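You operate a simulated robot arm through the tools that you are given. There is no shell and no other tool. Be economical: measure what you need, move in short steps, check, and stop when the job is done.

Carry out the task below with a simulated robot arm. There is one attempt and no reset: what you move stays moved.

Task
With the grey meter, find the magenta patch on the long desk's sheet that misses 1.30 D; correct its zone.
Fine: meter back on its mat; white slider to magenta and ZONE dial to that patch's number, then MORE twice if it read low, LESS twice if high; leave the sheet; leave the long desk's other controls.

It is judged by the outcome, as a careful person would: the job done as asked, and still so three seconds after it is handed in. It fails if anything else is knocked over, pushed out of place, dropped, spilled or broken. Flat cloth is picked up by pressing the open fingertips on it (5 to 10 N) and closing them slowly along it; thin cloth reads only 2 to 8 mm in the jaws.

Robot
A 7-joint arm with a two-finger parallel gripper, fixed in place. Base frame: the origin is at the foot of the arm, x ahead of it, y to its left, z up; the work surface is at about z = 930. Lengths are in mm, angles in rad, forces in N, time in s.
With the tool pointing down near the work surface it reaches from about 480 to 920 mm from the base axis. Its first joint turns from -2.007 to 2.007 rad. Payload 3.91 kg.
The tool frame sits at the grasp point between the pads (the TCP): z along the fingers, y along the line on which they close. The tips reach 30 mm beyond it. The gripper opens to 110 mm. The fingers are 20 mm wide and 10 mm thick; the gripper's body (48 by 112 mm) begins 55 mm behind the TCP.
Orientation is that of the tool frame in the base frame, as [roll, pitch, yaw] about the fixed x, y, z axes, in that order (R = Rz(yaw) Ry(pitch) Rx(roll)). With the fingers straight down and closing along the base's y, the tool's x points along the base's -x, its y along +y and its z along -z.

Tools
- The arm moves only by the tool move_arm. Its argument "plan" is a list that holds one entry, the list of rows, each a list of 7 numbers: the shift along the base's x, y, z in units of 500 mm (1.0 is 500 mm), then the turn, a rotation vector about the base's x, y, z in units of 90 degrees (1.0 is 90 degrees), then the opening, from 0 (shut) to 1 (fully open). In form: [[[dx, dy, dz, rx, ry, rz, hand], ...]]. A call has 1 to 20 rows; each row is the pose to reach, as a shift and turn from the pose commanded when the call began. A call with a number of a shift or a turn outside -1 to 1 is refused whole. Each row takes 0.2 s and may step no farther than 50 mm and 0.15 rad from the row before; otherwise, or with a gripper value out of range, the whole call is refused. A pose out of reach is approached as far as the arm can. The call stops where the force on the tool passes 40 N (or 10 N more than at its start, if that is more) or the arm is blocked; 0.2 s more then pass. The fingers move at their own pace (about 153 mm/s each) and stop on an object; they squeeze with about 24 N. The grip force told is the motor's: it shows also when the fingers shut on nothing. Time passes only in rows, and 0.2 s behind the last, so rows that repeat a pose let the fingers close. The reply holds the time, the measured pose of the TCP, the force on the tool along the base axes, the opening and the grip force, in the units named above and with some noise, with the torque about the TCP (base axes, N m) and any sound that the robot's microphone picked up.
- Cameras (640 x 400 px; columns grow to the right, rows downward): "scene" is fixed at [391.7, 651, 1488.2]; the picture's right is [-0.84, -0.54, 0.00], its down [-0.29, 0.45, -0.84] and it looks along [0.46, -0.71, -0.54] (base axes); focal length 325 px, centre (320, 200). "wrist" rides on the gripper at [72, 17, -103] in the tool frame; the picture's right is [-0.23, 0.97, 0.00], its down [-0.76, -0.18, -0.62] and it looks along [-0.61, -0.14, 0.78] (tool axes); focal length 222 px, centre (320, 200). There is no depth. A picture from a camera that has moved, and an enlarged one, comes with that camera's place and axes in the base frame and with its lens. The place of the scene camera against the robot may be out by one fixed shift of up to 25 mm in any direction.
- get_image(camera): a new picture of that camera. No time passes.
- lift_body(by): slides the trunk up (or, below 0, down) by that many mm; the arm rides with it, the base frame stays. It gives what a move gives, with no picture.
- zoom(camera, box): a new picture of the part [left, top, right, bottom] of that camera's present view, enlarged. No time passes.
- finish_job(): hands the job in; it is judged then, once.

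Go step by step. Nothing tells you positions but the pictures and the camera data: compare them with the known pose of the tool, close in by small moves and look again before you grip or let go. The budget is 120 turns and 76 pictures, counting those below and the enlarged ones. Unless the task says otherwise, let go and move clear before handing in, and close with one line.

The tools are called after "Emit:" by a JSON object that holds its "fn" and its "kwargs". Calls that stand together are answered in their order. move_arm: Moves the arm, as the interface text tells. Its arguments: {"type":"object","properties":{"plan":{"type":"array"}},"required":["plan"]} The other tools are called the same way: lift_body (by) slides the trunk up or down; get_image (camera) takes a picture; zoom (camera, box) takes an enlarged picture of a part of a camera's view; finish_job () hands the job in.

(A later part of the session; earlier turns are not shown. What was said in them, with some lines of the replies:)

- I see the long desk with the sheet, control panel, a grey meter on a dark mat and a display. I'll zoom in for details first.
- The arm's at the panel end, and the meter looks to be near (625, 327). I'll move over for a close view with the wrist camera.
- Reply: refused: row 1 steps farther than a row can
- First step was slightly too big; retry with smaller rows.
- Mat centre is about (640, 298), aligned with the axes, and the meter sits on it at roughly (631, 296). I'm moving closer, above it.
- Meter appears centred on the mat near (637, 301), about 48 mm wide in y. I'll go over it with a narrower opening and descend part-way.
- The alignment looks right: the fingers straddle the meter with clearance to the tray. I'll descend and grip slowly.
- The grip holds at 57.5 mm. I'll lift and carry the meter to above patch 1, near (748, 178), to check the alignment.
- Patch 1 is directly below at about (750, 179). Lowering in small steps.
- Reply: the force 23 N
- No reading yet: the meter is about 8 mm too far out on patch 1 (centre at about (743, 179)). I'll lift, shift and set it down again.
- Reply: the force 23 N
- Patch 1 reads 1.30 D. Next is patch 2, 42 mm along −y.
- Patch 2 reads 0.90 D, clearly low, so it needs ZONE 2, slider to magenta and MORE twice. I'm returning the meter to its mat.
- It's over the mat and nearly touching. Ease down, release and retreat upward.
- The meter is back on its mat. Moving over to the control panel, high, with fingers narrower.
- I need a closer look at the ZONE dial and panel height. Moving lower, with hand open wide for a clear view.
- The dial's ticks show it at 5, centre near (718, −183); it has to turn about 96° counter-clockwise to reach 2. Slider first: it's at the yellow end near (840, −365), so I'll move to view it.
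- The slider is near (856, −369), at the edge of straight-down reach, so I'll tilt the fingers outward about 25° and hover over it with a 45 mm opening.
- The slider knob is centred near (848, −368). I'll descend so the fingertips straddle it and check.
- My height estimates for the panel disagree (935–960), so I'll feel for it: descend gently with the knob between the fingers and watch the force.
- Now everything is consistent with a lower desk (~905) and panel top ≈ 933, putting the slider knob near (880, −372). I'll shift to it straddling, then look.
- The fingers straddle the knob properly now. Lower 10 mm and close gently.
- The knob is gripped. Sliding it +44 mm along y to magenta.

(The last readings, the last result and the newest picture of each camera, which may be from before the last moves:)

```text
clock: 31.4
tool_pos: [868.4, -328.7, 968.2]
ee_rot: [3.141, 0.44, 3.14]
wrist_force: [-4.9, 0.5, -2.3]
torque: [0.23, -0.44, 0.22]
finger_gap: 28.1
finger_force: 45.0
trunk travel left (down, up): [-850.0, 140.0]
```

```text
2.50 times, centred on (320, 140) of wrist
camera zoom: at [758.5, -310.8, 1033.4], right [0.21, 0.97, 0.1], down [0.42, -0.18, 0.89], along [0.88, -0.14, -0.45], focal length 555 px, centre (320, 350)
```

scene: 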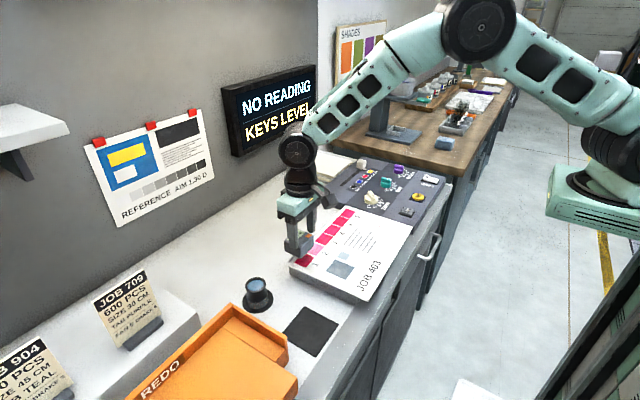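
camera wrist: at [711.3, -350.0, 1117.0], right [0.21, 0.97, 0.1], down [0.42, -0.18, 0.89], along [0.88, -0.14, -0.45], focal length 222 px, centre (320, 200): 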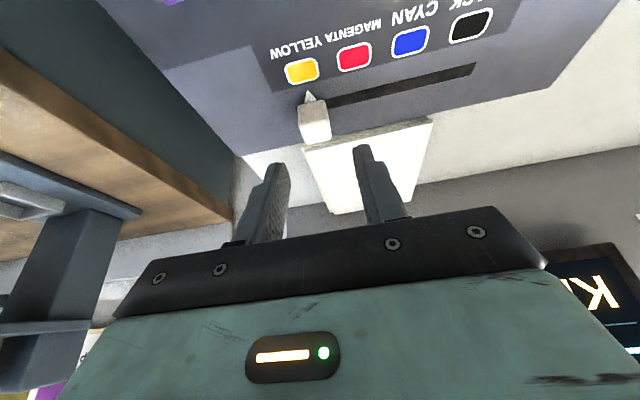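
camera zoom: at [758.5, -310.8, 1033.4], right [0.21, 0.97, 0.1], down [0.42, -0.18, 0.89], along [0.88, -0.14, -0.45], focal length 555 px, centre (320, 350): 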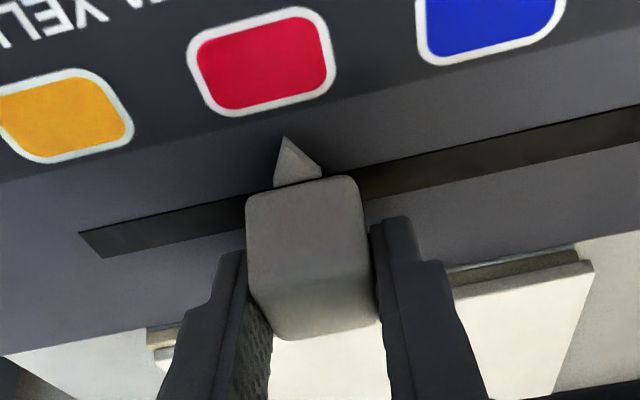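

Nearly exact; 1 mm more, then release and rise.

Emit:
{"fn": "move_arm", "kwargs": {"plan": [[[0, 0.002, 0, 0, 0, 0, 0.15], [0, 0.002, 0, 0, 0, 0, 0.15], [0, 0.002, 0, 0, 0, 0, 0.3], [0, 0.002, 0, 0, 0, 0, 0.45], [0, 0.002, 0, 0, 0, 0, 0.45], [-0.01, 0.002, 0.05, 0, 0, 0, 0.45], [-0.04, 0.002, 0.12, 0, 0, 0, 0.45], [-0.07, 0.002, 0.2, 0, 0, 0, 0.45], [-0.07, 0.002, 0.2, 0, 0, 0, 0.45]]]}}

Emit:
{"fn": "zoom", "kwargs": {"camera": "wrist", "box": [200, 20, 440, 200]}}

Emit:
{"fn": "zoom", "kwargs": {"camera": "scene", "box": [320, 60, 460, 220]}}

```text
clock: 33.4
tool_pos: [832.8, -325.8, 1068.6]
ee_rot: [3.141, 0.44, 3.139]
wrist_force: [-0.6, 0.7, 0.1]
torque: [-0.01, 0.0, 0.04]
finger_gap: 49.6
finger_force: 0.0
trunk travel left (down, up): [-850.0, 140.0]
```

```text
2.22 times, centred on (320, 110) of wrist
camera zoom: at [723.6, -308.3, 1133.5], right [0.21, 0.97, 0.1], down [0.42, -0.18, 0.89], along [0.88, -0.14, -0.45], focal length 494 px, centre (320, 400)
```

zoom: 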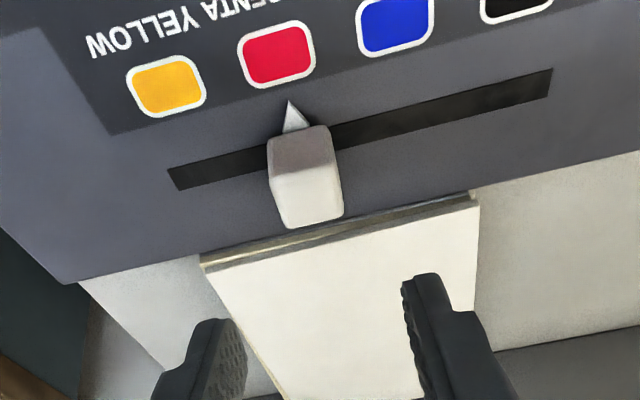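

```text
2.50 times, centred on (390, 140) of scene
camera zoom: at [391.7, 651.0, 1488.2], right [-0.84, -0.54, 0.0], down [-0.29, 0.45, -0.84], along [0.46, -0.71, -0.54], focal length 812 px, centre (145, 350)
```

zoom: 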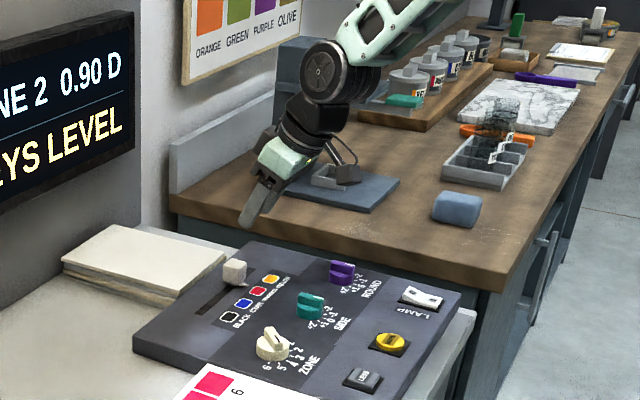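

The wall shows "ZONE 2 0.90 D" and the slider sits at magenta. Next I straighten the tool and go above the ZONE dial near (738, −184).

Emit:
{"fn": "move_arm", "kwargs": {"plan": [[[-0.03, 0.05, 0.02, 0, 0.07, 0, 0.45], [-0.06, 0.1, 0.02, 0, 0.14, 0, 0.4], [-0.09, 0.15, 0.02, 0, 0.21, 0, 0.4], [-0.13, 0.2, 0.02, 0, 0.28, 0, 0.35], [-0.16, 0.25, 0.01, 0, 0.28, 0, 0.35], [-0.19, 0.283, 0, 0, 0.28, 0, 0.35], [-0.19, 0.283, 0, 0, 0.28, 0, 0.35]]]}}

Emit:
{"fn": "move_arm", "kwargs": {"plan": [[[0, 0, 0, 0, 0, -0.09, 0.35], [0, 0, -0.02, 0, 0, -0.18, 0.35], [0, 0, -0.04, 0, 0, -0.27, 0.35], [0, 0, -0.06, 0, 0, -0.36, 0.35], [0, 0, -0.08, 0, 0, -0.45, 0.35], [0, 0, -0.1, 0, 0, -0.52, 0.35], [0, 0, -0.1, 0, 0, -0.52, 0.35]]]}}

Emit:
{"fn": "get_image", "kwargs": {"camera": "wrist"}}

Emit:
{"fn": "zoom", "kwargs": {"camera": "scene", "box": [340, 150, 420, 215]}}

```text
clock: 35.0
tool_pos: [737.6, -184.0, 1068.0]
ee_rot: [3.141, 0.001, 3.139]
wrist_force: [-0.2, 0.1, -0.2]
torque: [0.01, 0.0, 0.0]
finger_gap: 38.6
finger_force: 0.1
trunk travel left (down, up): [-850.0, 140.0]
```

```text
clock: 36.6
tool_pos: [738.3, -186.0, 1018.8]
ee_rot: [-3.141, 0.0, 2.321]
wrist_force: [0.3, 0.3, -0.3]
torque: [-0.02, -0.02, 0.02]
finger_gap: 38.3
finger_force: 0.0
trunk travel left (down, up): [-850.0, 140.0]
```

```text
32 pictures are left
camera wrist: at [701.0, -120.8, 1124.2], right [0.87, 0.5, 0.0], down [0.39, -0.68, 0.62], along [0.31, -0.54, -0.78], focal length 222 px, centre (320, 200)
```

wrist: 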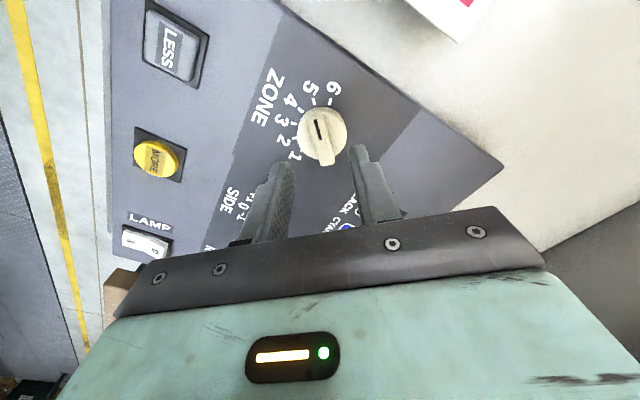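

```text
6.15 times, centred on (380, 182) of scene
camera zoom: at [391.7, 651.0, 1488.2], right [-0.84, -0.54, 0.0], down [-0.29, 0.45, -0.84], along [0.46, -0.71, -0.54], focal length 2000 px, centre (-49, 308)
```

zoom: 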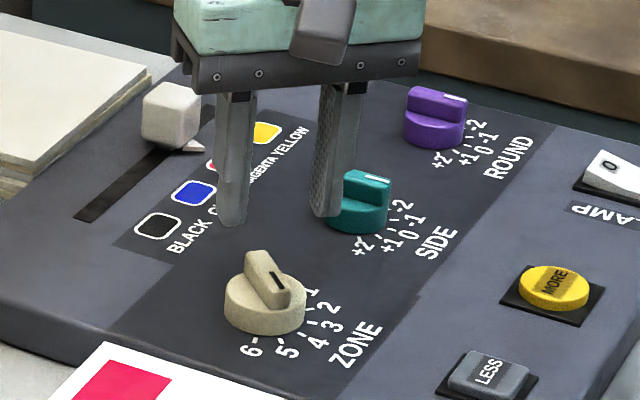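

Emit:
{"fn": "zoom", "kwargs": {"camera": "wrist", "box": [260, 70, 400, 200]}}

```text
3.08 times, centred on (330, 135) of wrist
camera zoom: at [701.0, -120.8, 1124.2], right [0.87, 0.5, 0.0], down [0.39, -0.68, 0.62], along [0.31, -0.54, -0.78], focal length 684 px, centre (289, 400)
```

zoom: 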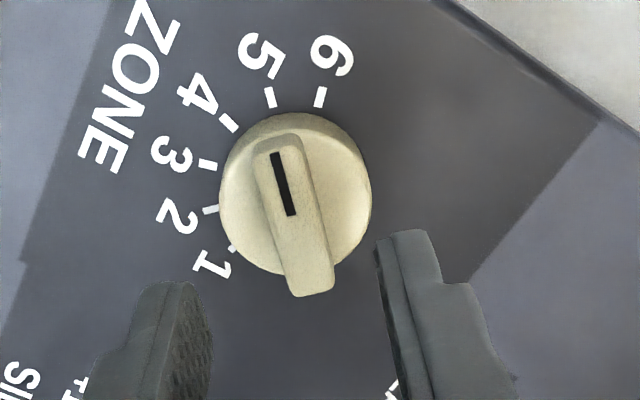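

The dial centre is at (737.4, −181.5) and the bar is aligned with my fingers. Descend to straddle the bar.

Emit:
{"fn": "move_arm", "kwargs": {"plan": [[[-0.002, 0.009, -0.02, 0, 0, 0, 0.35], [-0.002, 0.009, -0.05, 0, 0, 0, 0.35], [-0.002, 0.009, -0.066, 0, 0, 0, 0.35], [-0.002, 0.009, -0.072, 0, 0, 0, 0.35], [-0.002, 0.009, -0.072, 0, 0, 0, 0.35]]]}}

Emit:
{"fn": "zoom", "kwargs": {"camera": "scene", "box": [340, 160, 420, 215]}}

Emit:
{"fn": "zoom", "kwargs": {"camera": "wrist", "box": [260, 70, 400, 200]}}

```text
clock: 37.8
tool_pos: [736.1, -181.2, 982.3]
ee_rot: [-3.141, 0.0, 2.324]
wrist_force: [0.3, -0.8, -0.4]
torque: [-0.01, -0.01, -0.02]
finger_gap: 38.3
finger_force: 0.2
trunk travel left (down, up): [-850.0, 140.0]
```

```text
7.27 times, centred on (380, 188) of scene
camera zoom: at [391.7, 651.0, 1488.2], right [-0.84, -0.54, 0.0], down [-0.29, 0.45, -0.84], along [0.46, -0.71, -0.54], focal length 2364 px, centre (-116, 291)
```

zoom: 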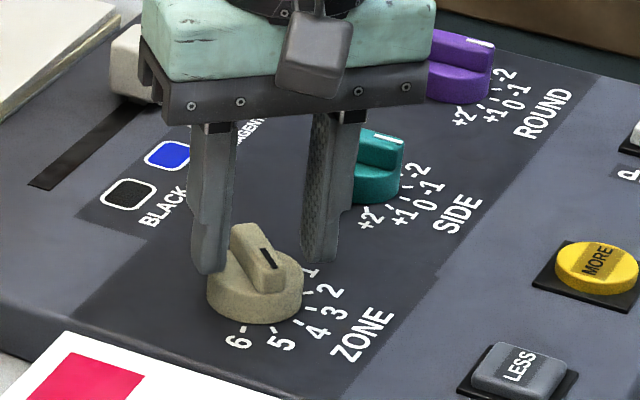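

```text
3.08 times, centred on (330, 135) of wrist
camera zoom: at [698.8, -116.3, 1087.3], right [0.87, 0.5, 0.0], down [0.39, -0.68, 0.62], along [0.31, -0.54, -0.78], focal length 684 px, centre (289, 400)
```

zoom: 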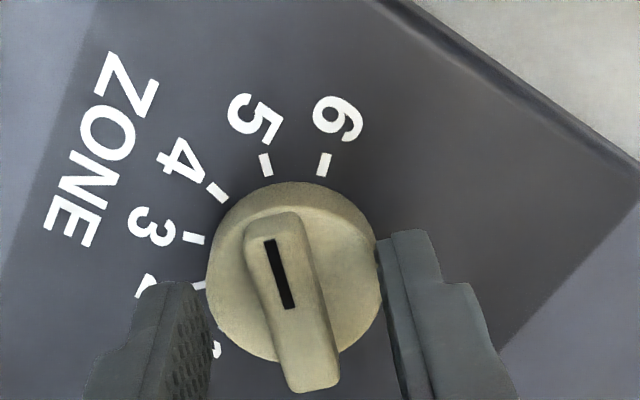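

The fingers are centred on the bar. Close gently.

Emit:
{"fn": "move_arm", "kwargs": {"plan": [[[0, 0, -0.002, 0, 0, 0, 0.25], [0, 0, -0.002, 0, 0, 0, 0.15], [0, 0, -0.002, 0, 0, 0, 0.08], [0, 0, -0.002, 0, 0, 0, 0.05], [0, 0, -0.002, 0, 0, 0, 0.05]]]}}

Emit:
{"fn": "zoom", "kwargs": {"camera": "wrist", "box": [260, 70, 400, 200]}}

```text
clock: 39.0
tool_pos: [735.6, -181.5, 981.7]
ee_rot: [-3.141, 0.0, 2.324]
wrist_force: [1.4, 0.3, -0.4]
torque: [-0.04, -0.08, -0.01]
finger_gap: 12.9
finger_force: 44.7
trunk travel left (down, up): [-850.0, 140.0]
```

```text
3.08 times, centred on (330, 135) of wrist
camera zoom: at [699.1, -116.7, 1086.6], right [0.87, 0.5, 0.0], down [0.39, -0.68, 0.62], along [0.31, -0.54, -0.78], focal length 684 px, centre (289, 400)
```

zoom: 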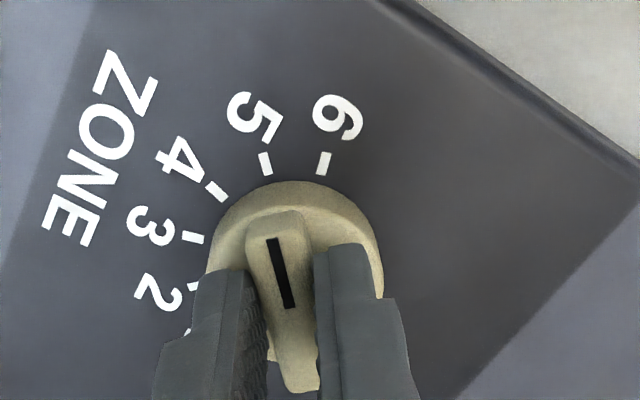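

Bar gripped (12.9 mm). Turn it counter-clockwise, first half of about 96°.

Emit:
{"fn": "move_arm", "kwargs": {"plan": [[[0, 0, 0, 0, 0, 0.09, 0.05], [0, 0, 0, 0, 0, 0.18, 0.05], [0, 0, 0, 0, 0, 0.27, 0.05], [0, 0, 0, 0, 0, 0.36, 0.05], [0, 0, 0, 0, 0, 0.45, 0.05], [0, 0, 0, 0, 0, 0.53, 0.05], [0, 0, 0, 0, 0, 0.53, 0.05]]]}}

Emit:
{"fn": "zoom", "kwargs": {"camera": "wrist", "box": [260, 70, 400, 200]}}

```text
clock: 40.6
tool_pos: [736.5, -185.2, 982.3]
ee_rot: [-3.14, -0.003, -3.128]
wrist_force: [-21.1, -24.8, 8.8]
torque: [-0.58, 0.32, -0.12]
finger_gap: 12.8
finger_force: 45.1
trunk travel left (down, up): [-850.0, 140.0]
```

```text
3.08 times, centred on (330, 135) of wrist
camera zoom: at [662.3, -168.8, 1086.7], right [0.21, 0.98, 0.0], down [0.77, -0.17, 0.62], along [0.61, -0.14, -0.78], focal length 684 px, centre (289, 400)
```

zoom: 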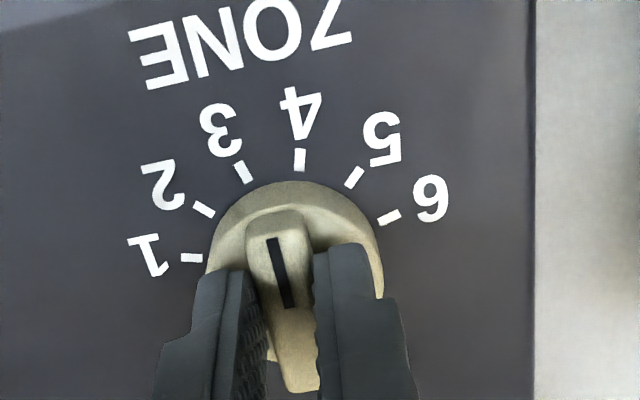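

The dial turned to between 3 and 4, but lateral force shows its true centre is about 4 mm further −y (≈(737.6, −185.3)). I'll relieve the offset and turn on a bit.

Emit:
{"fn": "move_arm", "kwargs": {"plan": [[[0, -0.008, 0, 0, 0, 0, 0.05], [0, -0.008, 0, 0, 0, 0, 0.05]]]}}

```text
clock: 41.2
tool_pos: [735.0, -184.2, 982.4]
ee_rot: [3.141, -0.002, -3.127]
wrist_force: [-23.9, -14.2, 9.1]
torque: [-0.45, 0.43, -0.06]
finger_gap: 12.9
finger_force: 45.4
trunk travel left (down, up): [-850.0, 140.0]
```

Emit:
{"fn": "move_arm", "kwargs": {"plan": [[[-0.008, -0.006, 0, 0, 0, 0, 0.05], [-0.008, -0.006, 0, 0, 0, 0, 0.05]]]}}

```text
clock: 41.8
tool_pos: [735.4, -186.0, 982.6]
ee_rot: [3.14, 0.002, -3.124]
wrist_force: [-0.6, 3.0, -10.5]
torque: [0.13, 0.06, 0.01]
finger_gap: 12.5
finger_force: 45.0
trunk travel left (down, up): [-850.0, 140.0]
```

Forces are relieved. Now the remaining ~46.5° towards 2.

Emit:
{"fn": "move_arm", "kwargs": {"plan": [[[0, 0, 0, 0, 0, 0.09, 0.05], [0, 0, 0, 0, 0, 0.18, 0.05], [0, 0, 0, 0, 0, 0.27, 0.05], [0, 0, 0, 0, 0, 0.36, 0.05], [0, 0, 0, 0, 0, 0.45, 0.05], [0, 0, 0, 0, 0, 0.515, 0.05], [0, 0, 0, 0, 0, 0.515, 0.05]]]}}

Emit:
{"fn": "zoom", "kwargs": {"camera": "wrist", "box": [260, 70, 400, 200]}}

```text
clock: 43.4
tool_pos: [737.1, -190.7, 982.2]
ee_rot: [-3.137, 0.004, -2.315]
wrist_force: [27.0, -2.1, -12.6]
torque: [-0.27, -0.47, -0.1]
finger_gap: 12.9
finger_force: 44.8
trunk travel left (down, up): [-850.0, 140.0]
```

```text
3.08 times, centred on (330, 135) of wrist
camera zoom: at [674.2, -230.4, 1086.4], right [-0.56, 0.83, 0.0], down [0.64, 0.44, 0.63], along [0.52, 0.35, -0.78], focal length 684 px, centre (289, 400)
```

zoom: 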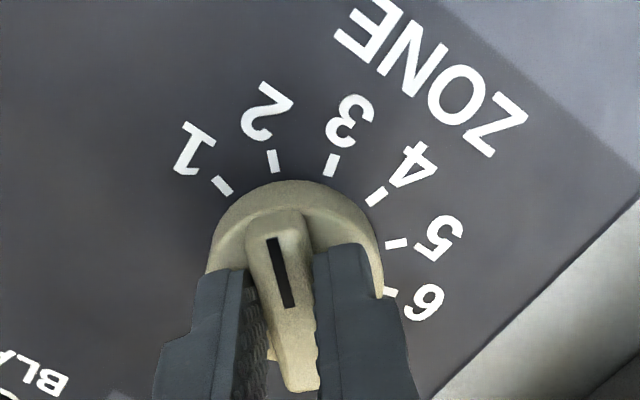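

Pointer is at 2. I'll relieve the lateral load, then check before opening.

Emit:
{"fn": "move_arm", "kwargs": {"plan": [[[0.008, -0.002, 0, 0, 0, 0, 0.05], [0.008, -0.002, 0, 0, 0, 0, 0.05]]]}}

```text
clock: 44.0
tool_pos: [737.1, -190.5, 981.8]
ee_rot: [3.14, -0.002, -2.319]
wrist_force: [5.5, 2.0, -4.1]
torque: [0.82, -0.81, -0.05]
finger_gap: 12.9
finger_force: 44.8
trunk travel left (down, up): [-850.0, 140.0]
```

Load is mostly gone. Release and rise, then inspect.

Emit:
{"fn": "move_arm", "kwargs": {"plan": [[[0, 0, 0, 0, 0, 0, 0.15], [0, 0, 0, 0, 0, 0, 0.3], [0, 0, 0, 0, 0, 0, 0.35], [0, 0, 0.05, 0, 0, 0, 0.35], [0, 0, 0.1, 0, 0, 0, 0.35], [0, 0, 0.1, 0, 0, 0, 0.35]]]}}

Emit:
{"fn": "zoom", "kwargs": {"camera": "wrist", "box": [260, 70, 400, 200]}}

Emit:
{"fn": "zoom", "kwargs": {"camera": "scene", "box": [225, 60, 465, 220]}}

```text
clock: 45.4
tool_pos: [736.2, -189.5, 1033.7]
ee_rot: [3.141, 0.0, -2.316]
wrist_force: [-0.1, -0.8, 0.9]
torque: [-0.03, 0.03, 0.03]
finger_gap: 38.5
finger_force: 0.0
trunk travel left (down, up): [-850.0, 140.0]
```

```text
3.08 times, centred on (330, 135) of wrist
camera zoom: at [674.5, -230.4, 1138.2], right [-0.56, 0.83, 0.0], down [0.65, 0.44, 0.62], along [0.52, 0.35, -0.78], focal length 684 px, centre (289, 400)
```

zoom: 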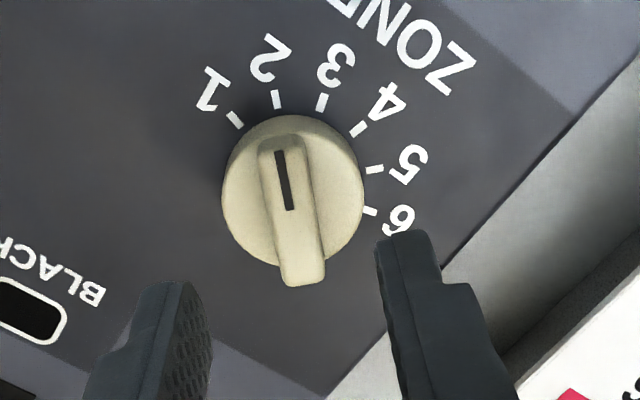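

```text
2.50 times, centred on (345, 140) of scene
camera zoom: at [391.7, 651.0, 1488.2], right [-0.84, -0.54, 0.0], down [-0.29, 0.45, -0.84], along [0.46, -0.71, -0.54], focal length 812 px, centre (258, 350)
```

zoom: 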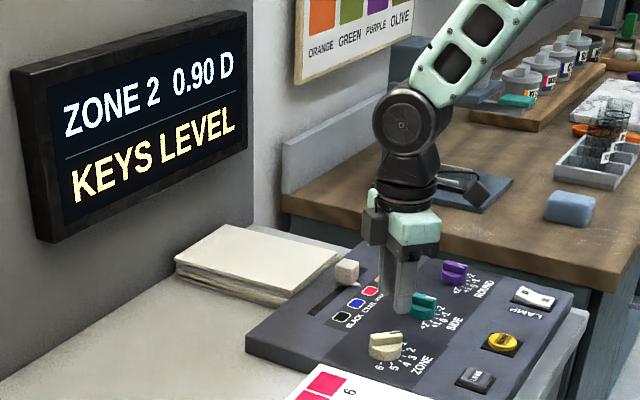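

The dial reads 2. Next: MORE at about (616, −280). Closing fingers, straightening the yaw and moving above it.

Emit:
{"fn": "move_arm", "kwargs": {"plan": [[[-0.04, -0.03, 0.02, 0, 0, -0.09, 0.2], [-0.08, -0.06, 0.02, 0, 0, -0.18, 0.1], [-0.12, -0.09, 0.02, 0, 0, -0.27, 0], [-0.16, -0.12, 0.02, 0, 0, -0.36, 0], [-0.2, -0.15, 0.02, 0, 0, -0.45, 0], [-0.24, -0.181, 0, 0, 0, -0.525, 0], [-0.24, -0.181, 0, 0, 0, -0.525, 0]]]}}

Emit:
{"fn": "get_image", "kwargs": {"camera": "wrist"}}

Emit:
{"fn": "zoom", "kwargs": {"camera": "scene", "box": [370, 150, 450, 220]}}

```text
clock: 47.0
tool_pos: [615.7, -279.7, 1031.7]
ee_rot: [3.14, 0.001, 3.138]
wrist_force: [0.7, -0.3, 0.0]
torque: [-0.02, 0.0, 0.01]
finger_gap: 0.0
finger_force: 24.4
trunk travel left (down, up): [-850.0, 140.0]
```

```text
22 pictures are left
camera wrist: at [544.1, -262.7, 1136.9], right [0.23, 0.97, 0.0], down [0.76, -0.18, 0.62], along [0.61, -0.14, -0.78], focal length 222 px, centre (320, 200)
```

wrist: 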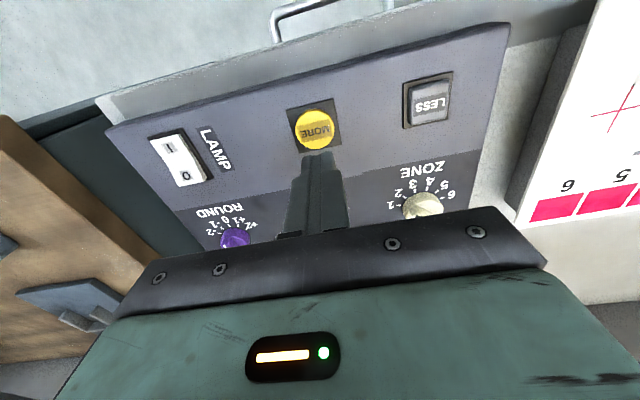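

```text
5.71 times, centred on (410, 185) of scene
camera zoom: at [391.7, 651.0, 1488.2], right [-0.84, -0.54, 0.0], down [-0.29, 0.45, -0.84], along [0.46, -0.71, -0.54], focal length 1857 px, centre (-194, 286)
```

zoom: 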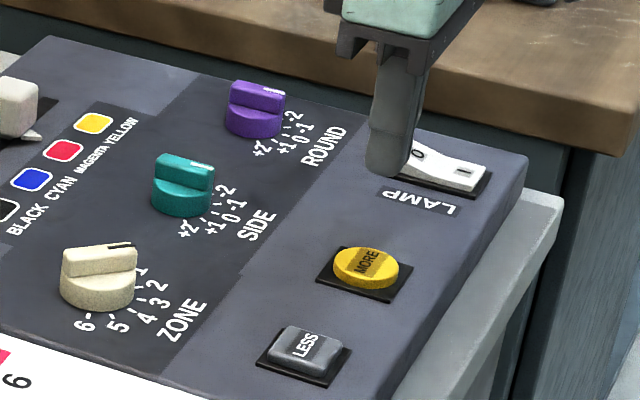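

MORE centre confirmed at (615, −282). Descend most of the way, then press in small steps.

Emit:
{"fn": "move_arm", "kwargs": {"plan": [[[0, -0.004, -0.04, 0, 0, 0, 0], [0, -0.004, -0.08, 0, 0, 0, 0], [0, -0.004, -0.09, 0, 0, 0, 0], [0, -0.004, -0.09, 0, 0, 0, 0]]]}}

Emit:
{"fn": "zoom", "kwargs": {"camera": "scene", "box": [370, 150, 450, 220]}}

```text
clock: 48.0
tool_pos: [615.2, -281.0, 987.8]
ee_rot: [-3.141, -0.001, -3.141]
wrist_force: [-0.3, -0.2, 0.1]
torque: [-0.02, -0.02, 0.02]
finger_gap: 0.0
finger_force: 24.0
trunk travel left (down, up): [-850.0, 140.0]
```

```text
5.71 times, centred on (410, 185) of scene
camera zoom: at [391.7, 651.0, 1488.2], right [-0.84, -0.54, 0.0], down [-0.29, 0.45, -0.84], along [0.46, -0.71, -0.54], focal length 1857 px, centre (-194, 286)
```

zoom: 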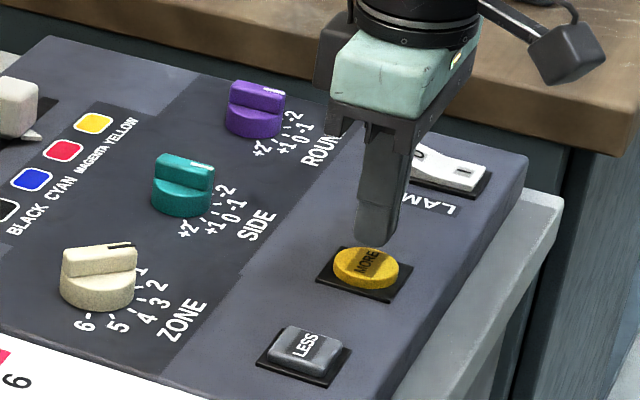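

Emit:
{"fn": "move_arm", "kwargs": {"plan": [[[0, 0, -0.016, 0, 0, 0, 0], [0, 0, -0.022, 0, 0, 0, 0], [0, 0, -0.025, 0, 0, 0, 0], [0, 0, -0.028, 0, 0, 0, 0], [0, 0, -0.031, 0, 0, 0, 0], [0, 0, -0.033, 0, 0, 0, 0]]]}}

```text
clock: 49.4
tool_pos: [616.4, -282.7, 971.0]
ee_rot: [-3.141, 0.0, 3.138]
wrist_force: [-0.2, 0.3, -0.3]
torque: [0.02, 0.04, -0.01]
finger_gap: 0.0
finger_force: 24.2
trunk travel left (down, up): [-850.0, 140.0]
```

Emit:
{"fn": "move_arm", "kwargs": {"plan": [[[0, 0, -0.003, 0, 0, 0, 0], [0, 0, -0.006, 0, 0, 0, 0], [0, 0, -0.009, 0, 0, 0, 0], [0, 0, -0.012, 0, 0, 0, 0]]]}}

Emit:
{"fn": "zoom", "kwargs": {"camera": "scene", "box": [225, 60, 465, 220]}}

```text
clock: 50.4
tool_pos: [616.1, -281.4, 966.2]
ee_rot: [-3.141, 0.002, -3.141]
wrist_force: [-0.8, 1.7, 3.6]
torque: [0.04, 0.05, -0.03]
finger_gap: 0.0
finger_force: 24.0
trunk travel left (down, up): [-850.0, 140.0]
heard: click
```

```text
2.50 times, centred on (345, 140) of scene
camera zoom: at [391.7, 651.0, 1488.2], right [-0.84, -0.54, 0.0], down [-0.29, 0.45, -0.84], along [0.46, -0.71, -0.54], focal length 812 px, centre (258, 350)
```

zoom: 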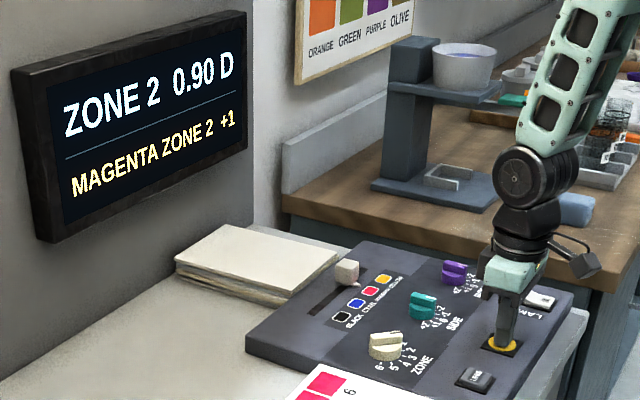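

A click was heard and the display reads "MAGENTA ZONE 2 +1". Lift off to let it spring back, then press once more.

Emit:
{"fn": "move_arm", "kwargs": {"plan": [[[0, 0, 0.016, 0, 0, 0, 0], [0, 0, 0.03, 0, 0, 0, 0], [0, 0, 0.03, 0, 0, 0, 0]]]}}

Emit:
{"fn": "move_arm", "kwargs": {"plan": [[[0, 0, -0.012, 0, 0, 0, 0], [0, 0, -0.02, 0, 0, 0, 0], [0, 0, -0.024, 0, 0, 0, 0], [0, 0, -0.027, 0, 0, 0, 0], [0, 0, -0.03, 0, 0, 0, 0]]]}}

Emit:
{"fn": "zoom", "kwargs": {"camera": "scene", "box": [225, 60, 465, 220]}}

```text
clock: 51.2
tool_pos: [618.9, -281.7, 979.6]
ee_rot: [3.141, 0.001, 3.139]
wrist_force: [1.2, -0.4, -0.2]
torque: [0.01, -0.03, 0.01]
finger_gap: 0.0
finger_force: 23.6
trunk travel left (down, up): [-850.0, 140.0]
```

```text
clock: 52.4
tool_pos: [617.5, -282.5, 965.2]
ee_rot: [-3.141, 0.0, 3.141]
wrist_force: [1.4, -1.1, 3.3]
torque: [-0.03, -0.05, 0.0]
finger_gap: 0.0
finger_force: 23.7
trunk travel left (down, up): [-850.0, 140.0]
heard: click
```

```text
2.50 times, centred on (345, 140) of scene
camera zoom: at [391.7, 651.0, 1488.2], right [-0.84, -0.54, 0.0], down [-0.29, 0.45, -0.84], along [0.46, -0.71, -0.54], focal length 812 px, centre (258, 350)
```

zoom: 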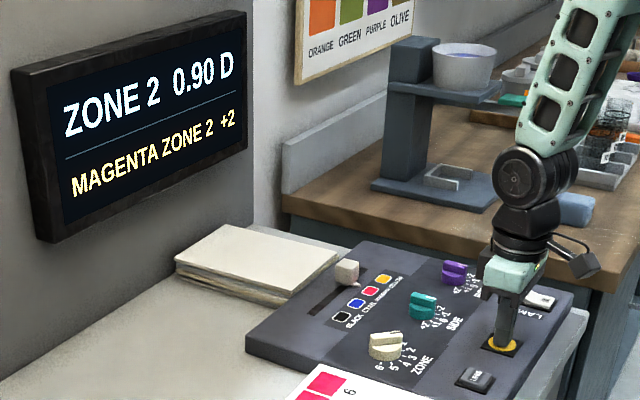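

The display reads "MAGENTA ZONE 2 +2". Retreating upward and doing a final check of everything.

Emit:
{"fn": "move_arm", "kwargs": {"plan": [[[0, 0, 0.06, 0, 0, 0, 0], [0, 0, 0.14, 0, 0, 0, 0], [0, 0, 0.23, 0, 0, 0, 0], [0, 0, 0.32, 0, 0, 0, 0], [0, 0, 0.4, 0, 0, 0, 0], [0, 0, 0.4, 0, 0, 0, 0]]]}}

Emit:
{"fn": "get_image", "kwargs": {"camera": "scene"}}

Emit:
{"fn": "zoom", "kwargs": {"camera": "scene", "box": [220, 260, 380, 360]}}

Emit:
{"fn": "zoom", "kwargs": {"camera": "scene", "box": [225, 60, 465, 220]}}

```text
clock: 53.8
tool_pos: [620.9, -283.8, 1166.7]
ee_rot: [-3.141, 0.0, -3.141]
wrist_force: [1.1, 0.0, -0.5]
torque: [0.02, 0.0, 0.03]
finger_gap: 0.0
finger_force: 23.9
trunk travel left (down, up): [-850.0, 140.0]
```

```text
17 pictures are left
```

scene: 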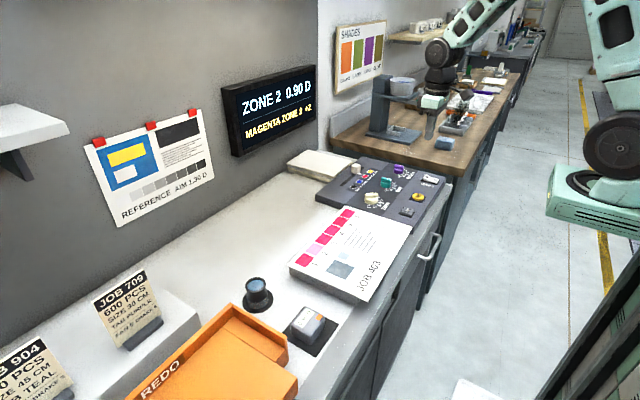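

```text
4.00 times, centred on (300, 310) of scene
camera zoom: at [391.7, 651.0, 1488.2], right [-0.84, -0.54, 0.0], down [-0.29, 0.45, -0.84], along [0.46, -0.71, -0.54], focal length 1300 px, centre (400, -240)
```

zoom: 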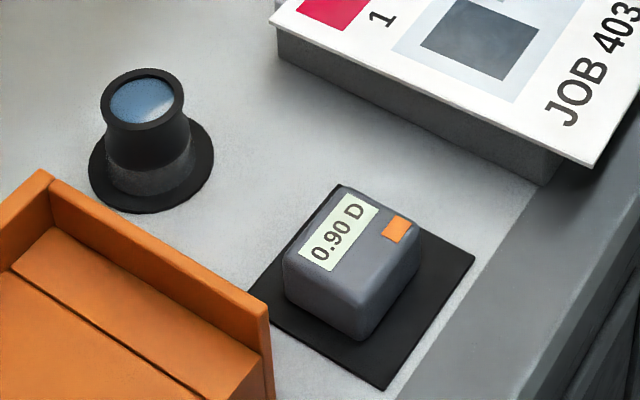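

```text
2.50 times, centred on (345, 140) of scene
camera zoom: at [391.7, 651.0, 1488.2], right [-0.84, -0.54, 0.0], down [-0.29, 0.45, -0.84], along [0.46, -0.71, -0.54], focal length 812 px, centre (258, 350)
```

zoom: 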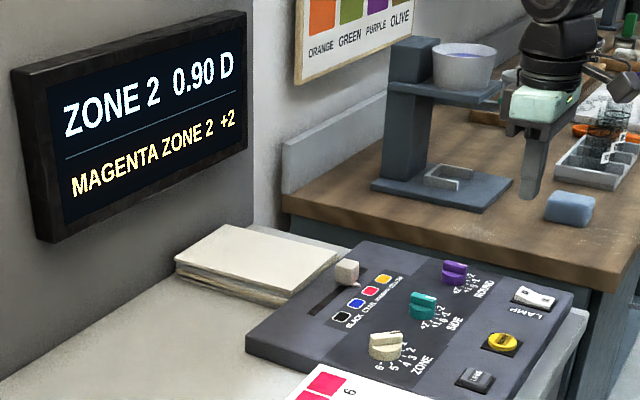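

Meter is on its mat, the sheet hasn't moved, the slider is at magenta, the dial is at 2 and MORE has registered +2. The arm is clear, so I'm handing in.

Emit:
{"fn": "finish_job", "kwargs": {}}

```text
The job is handed in.
```

The job is handed in: patch 2 read low at 0.90 D, and magenta zone 2 is now corrected to +2. I measured patch 1 (1.30 D) and patch 2, but not patches 3 to 6, which look the same full magenta as patch 1.
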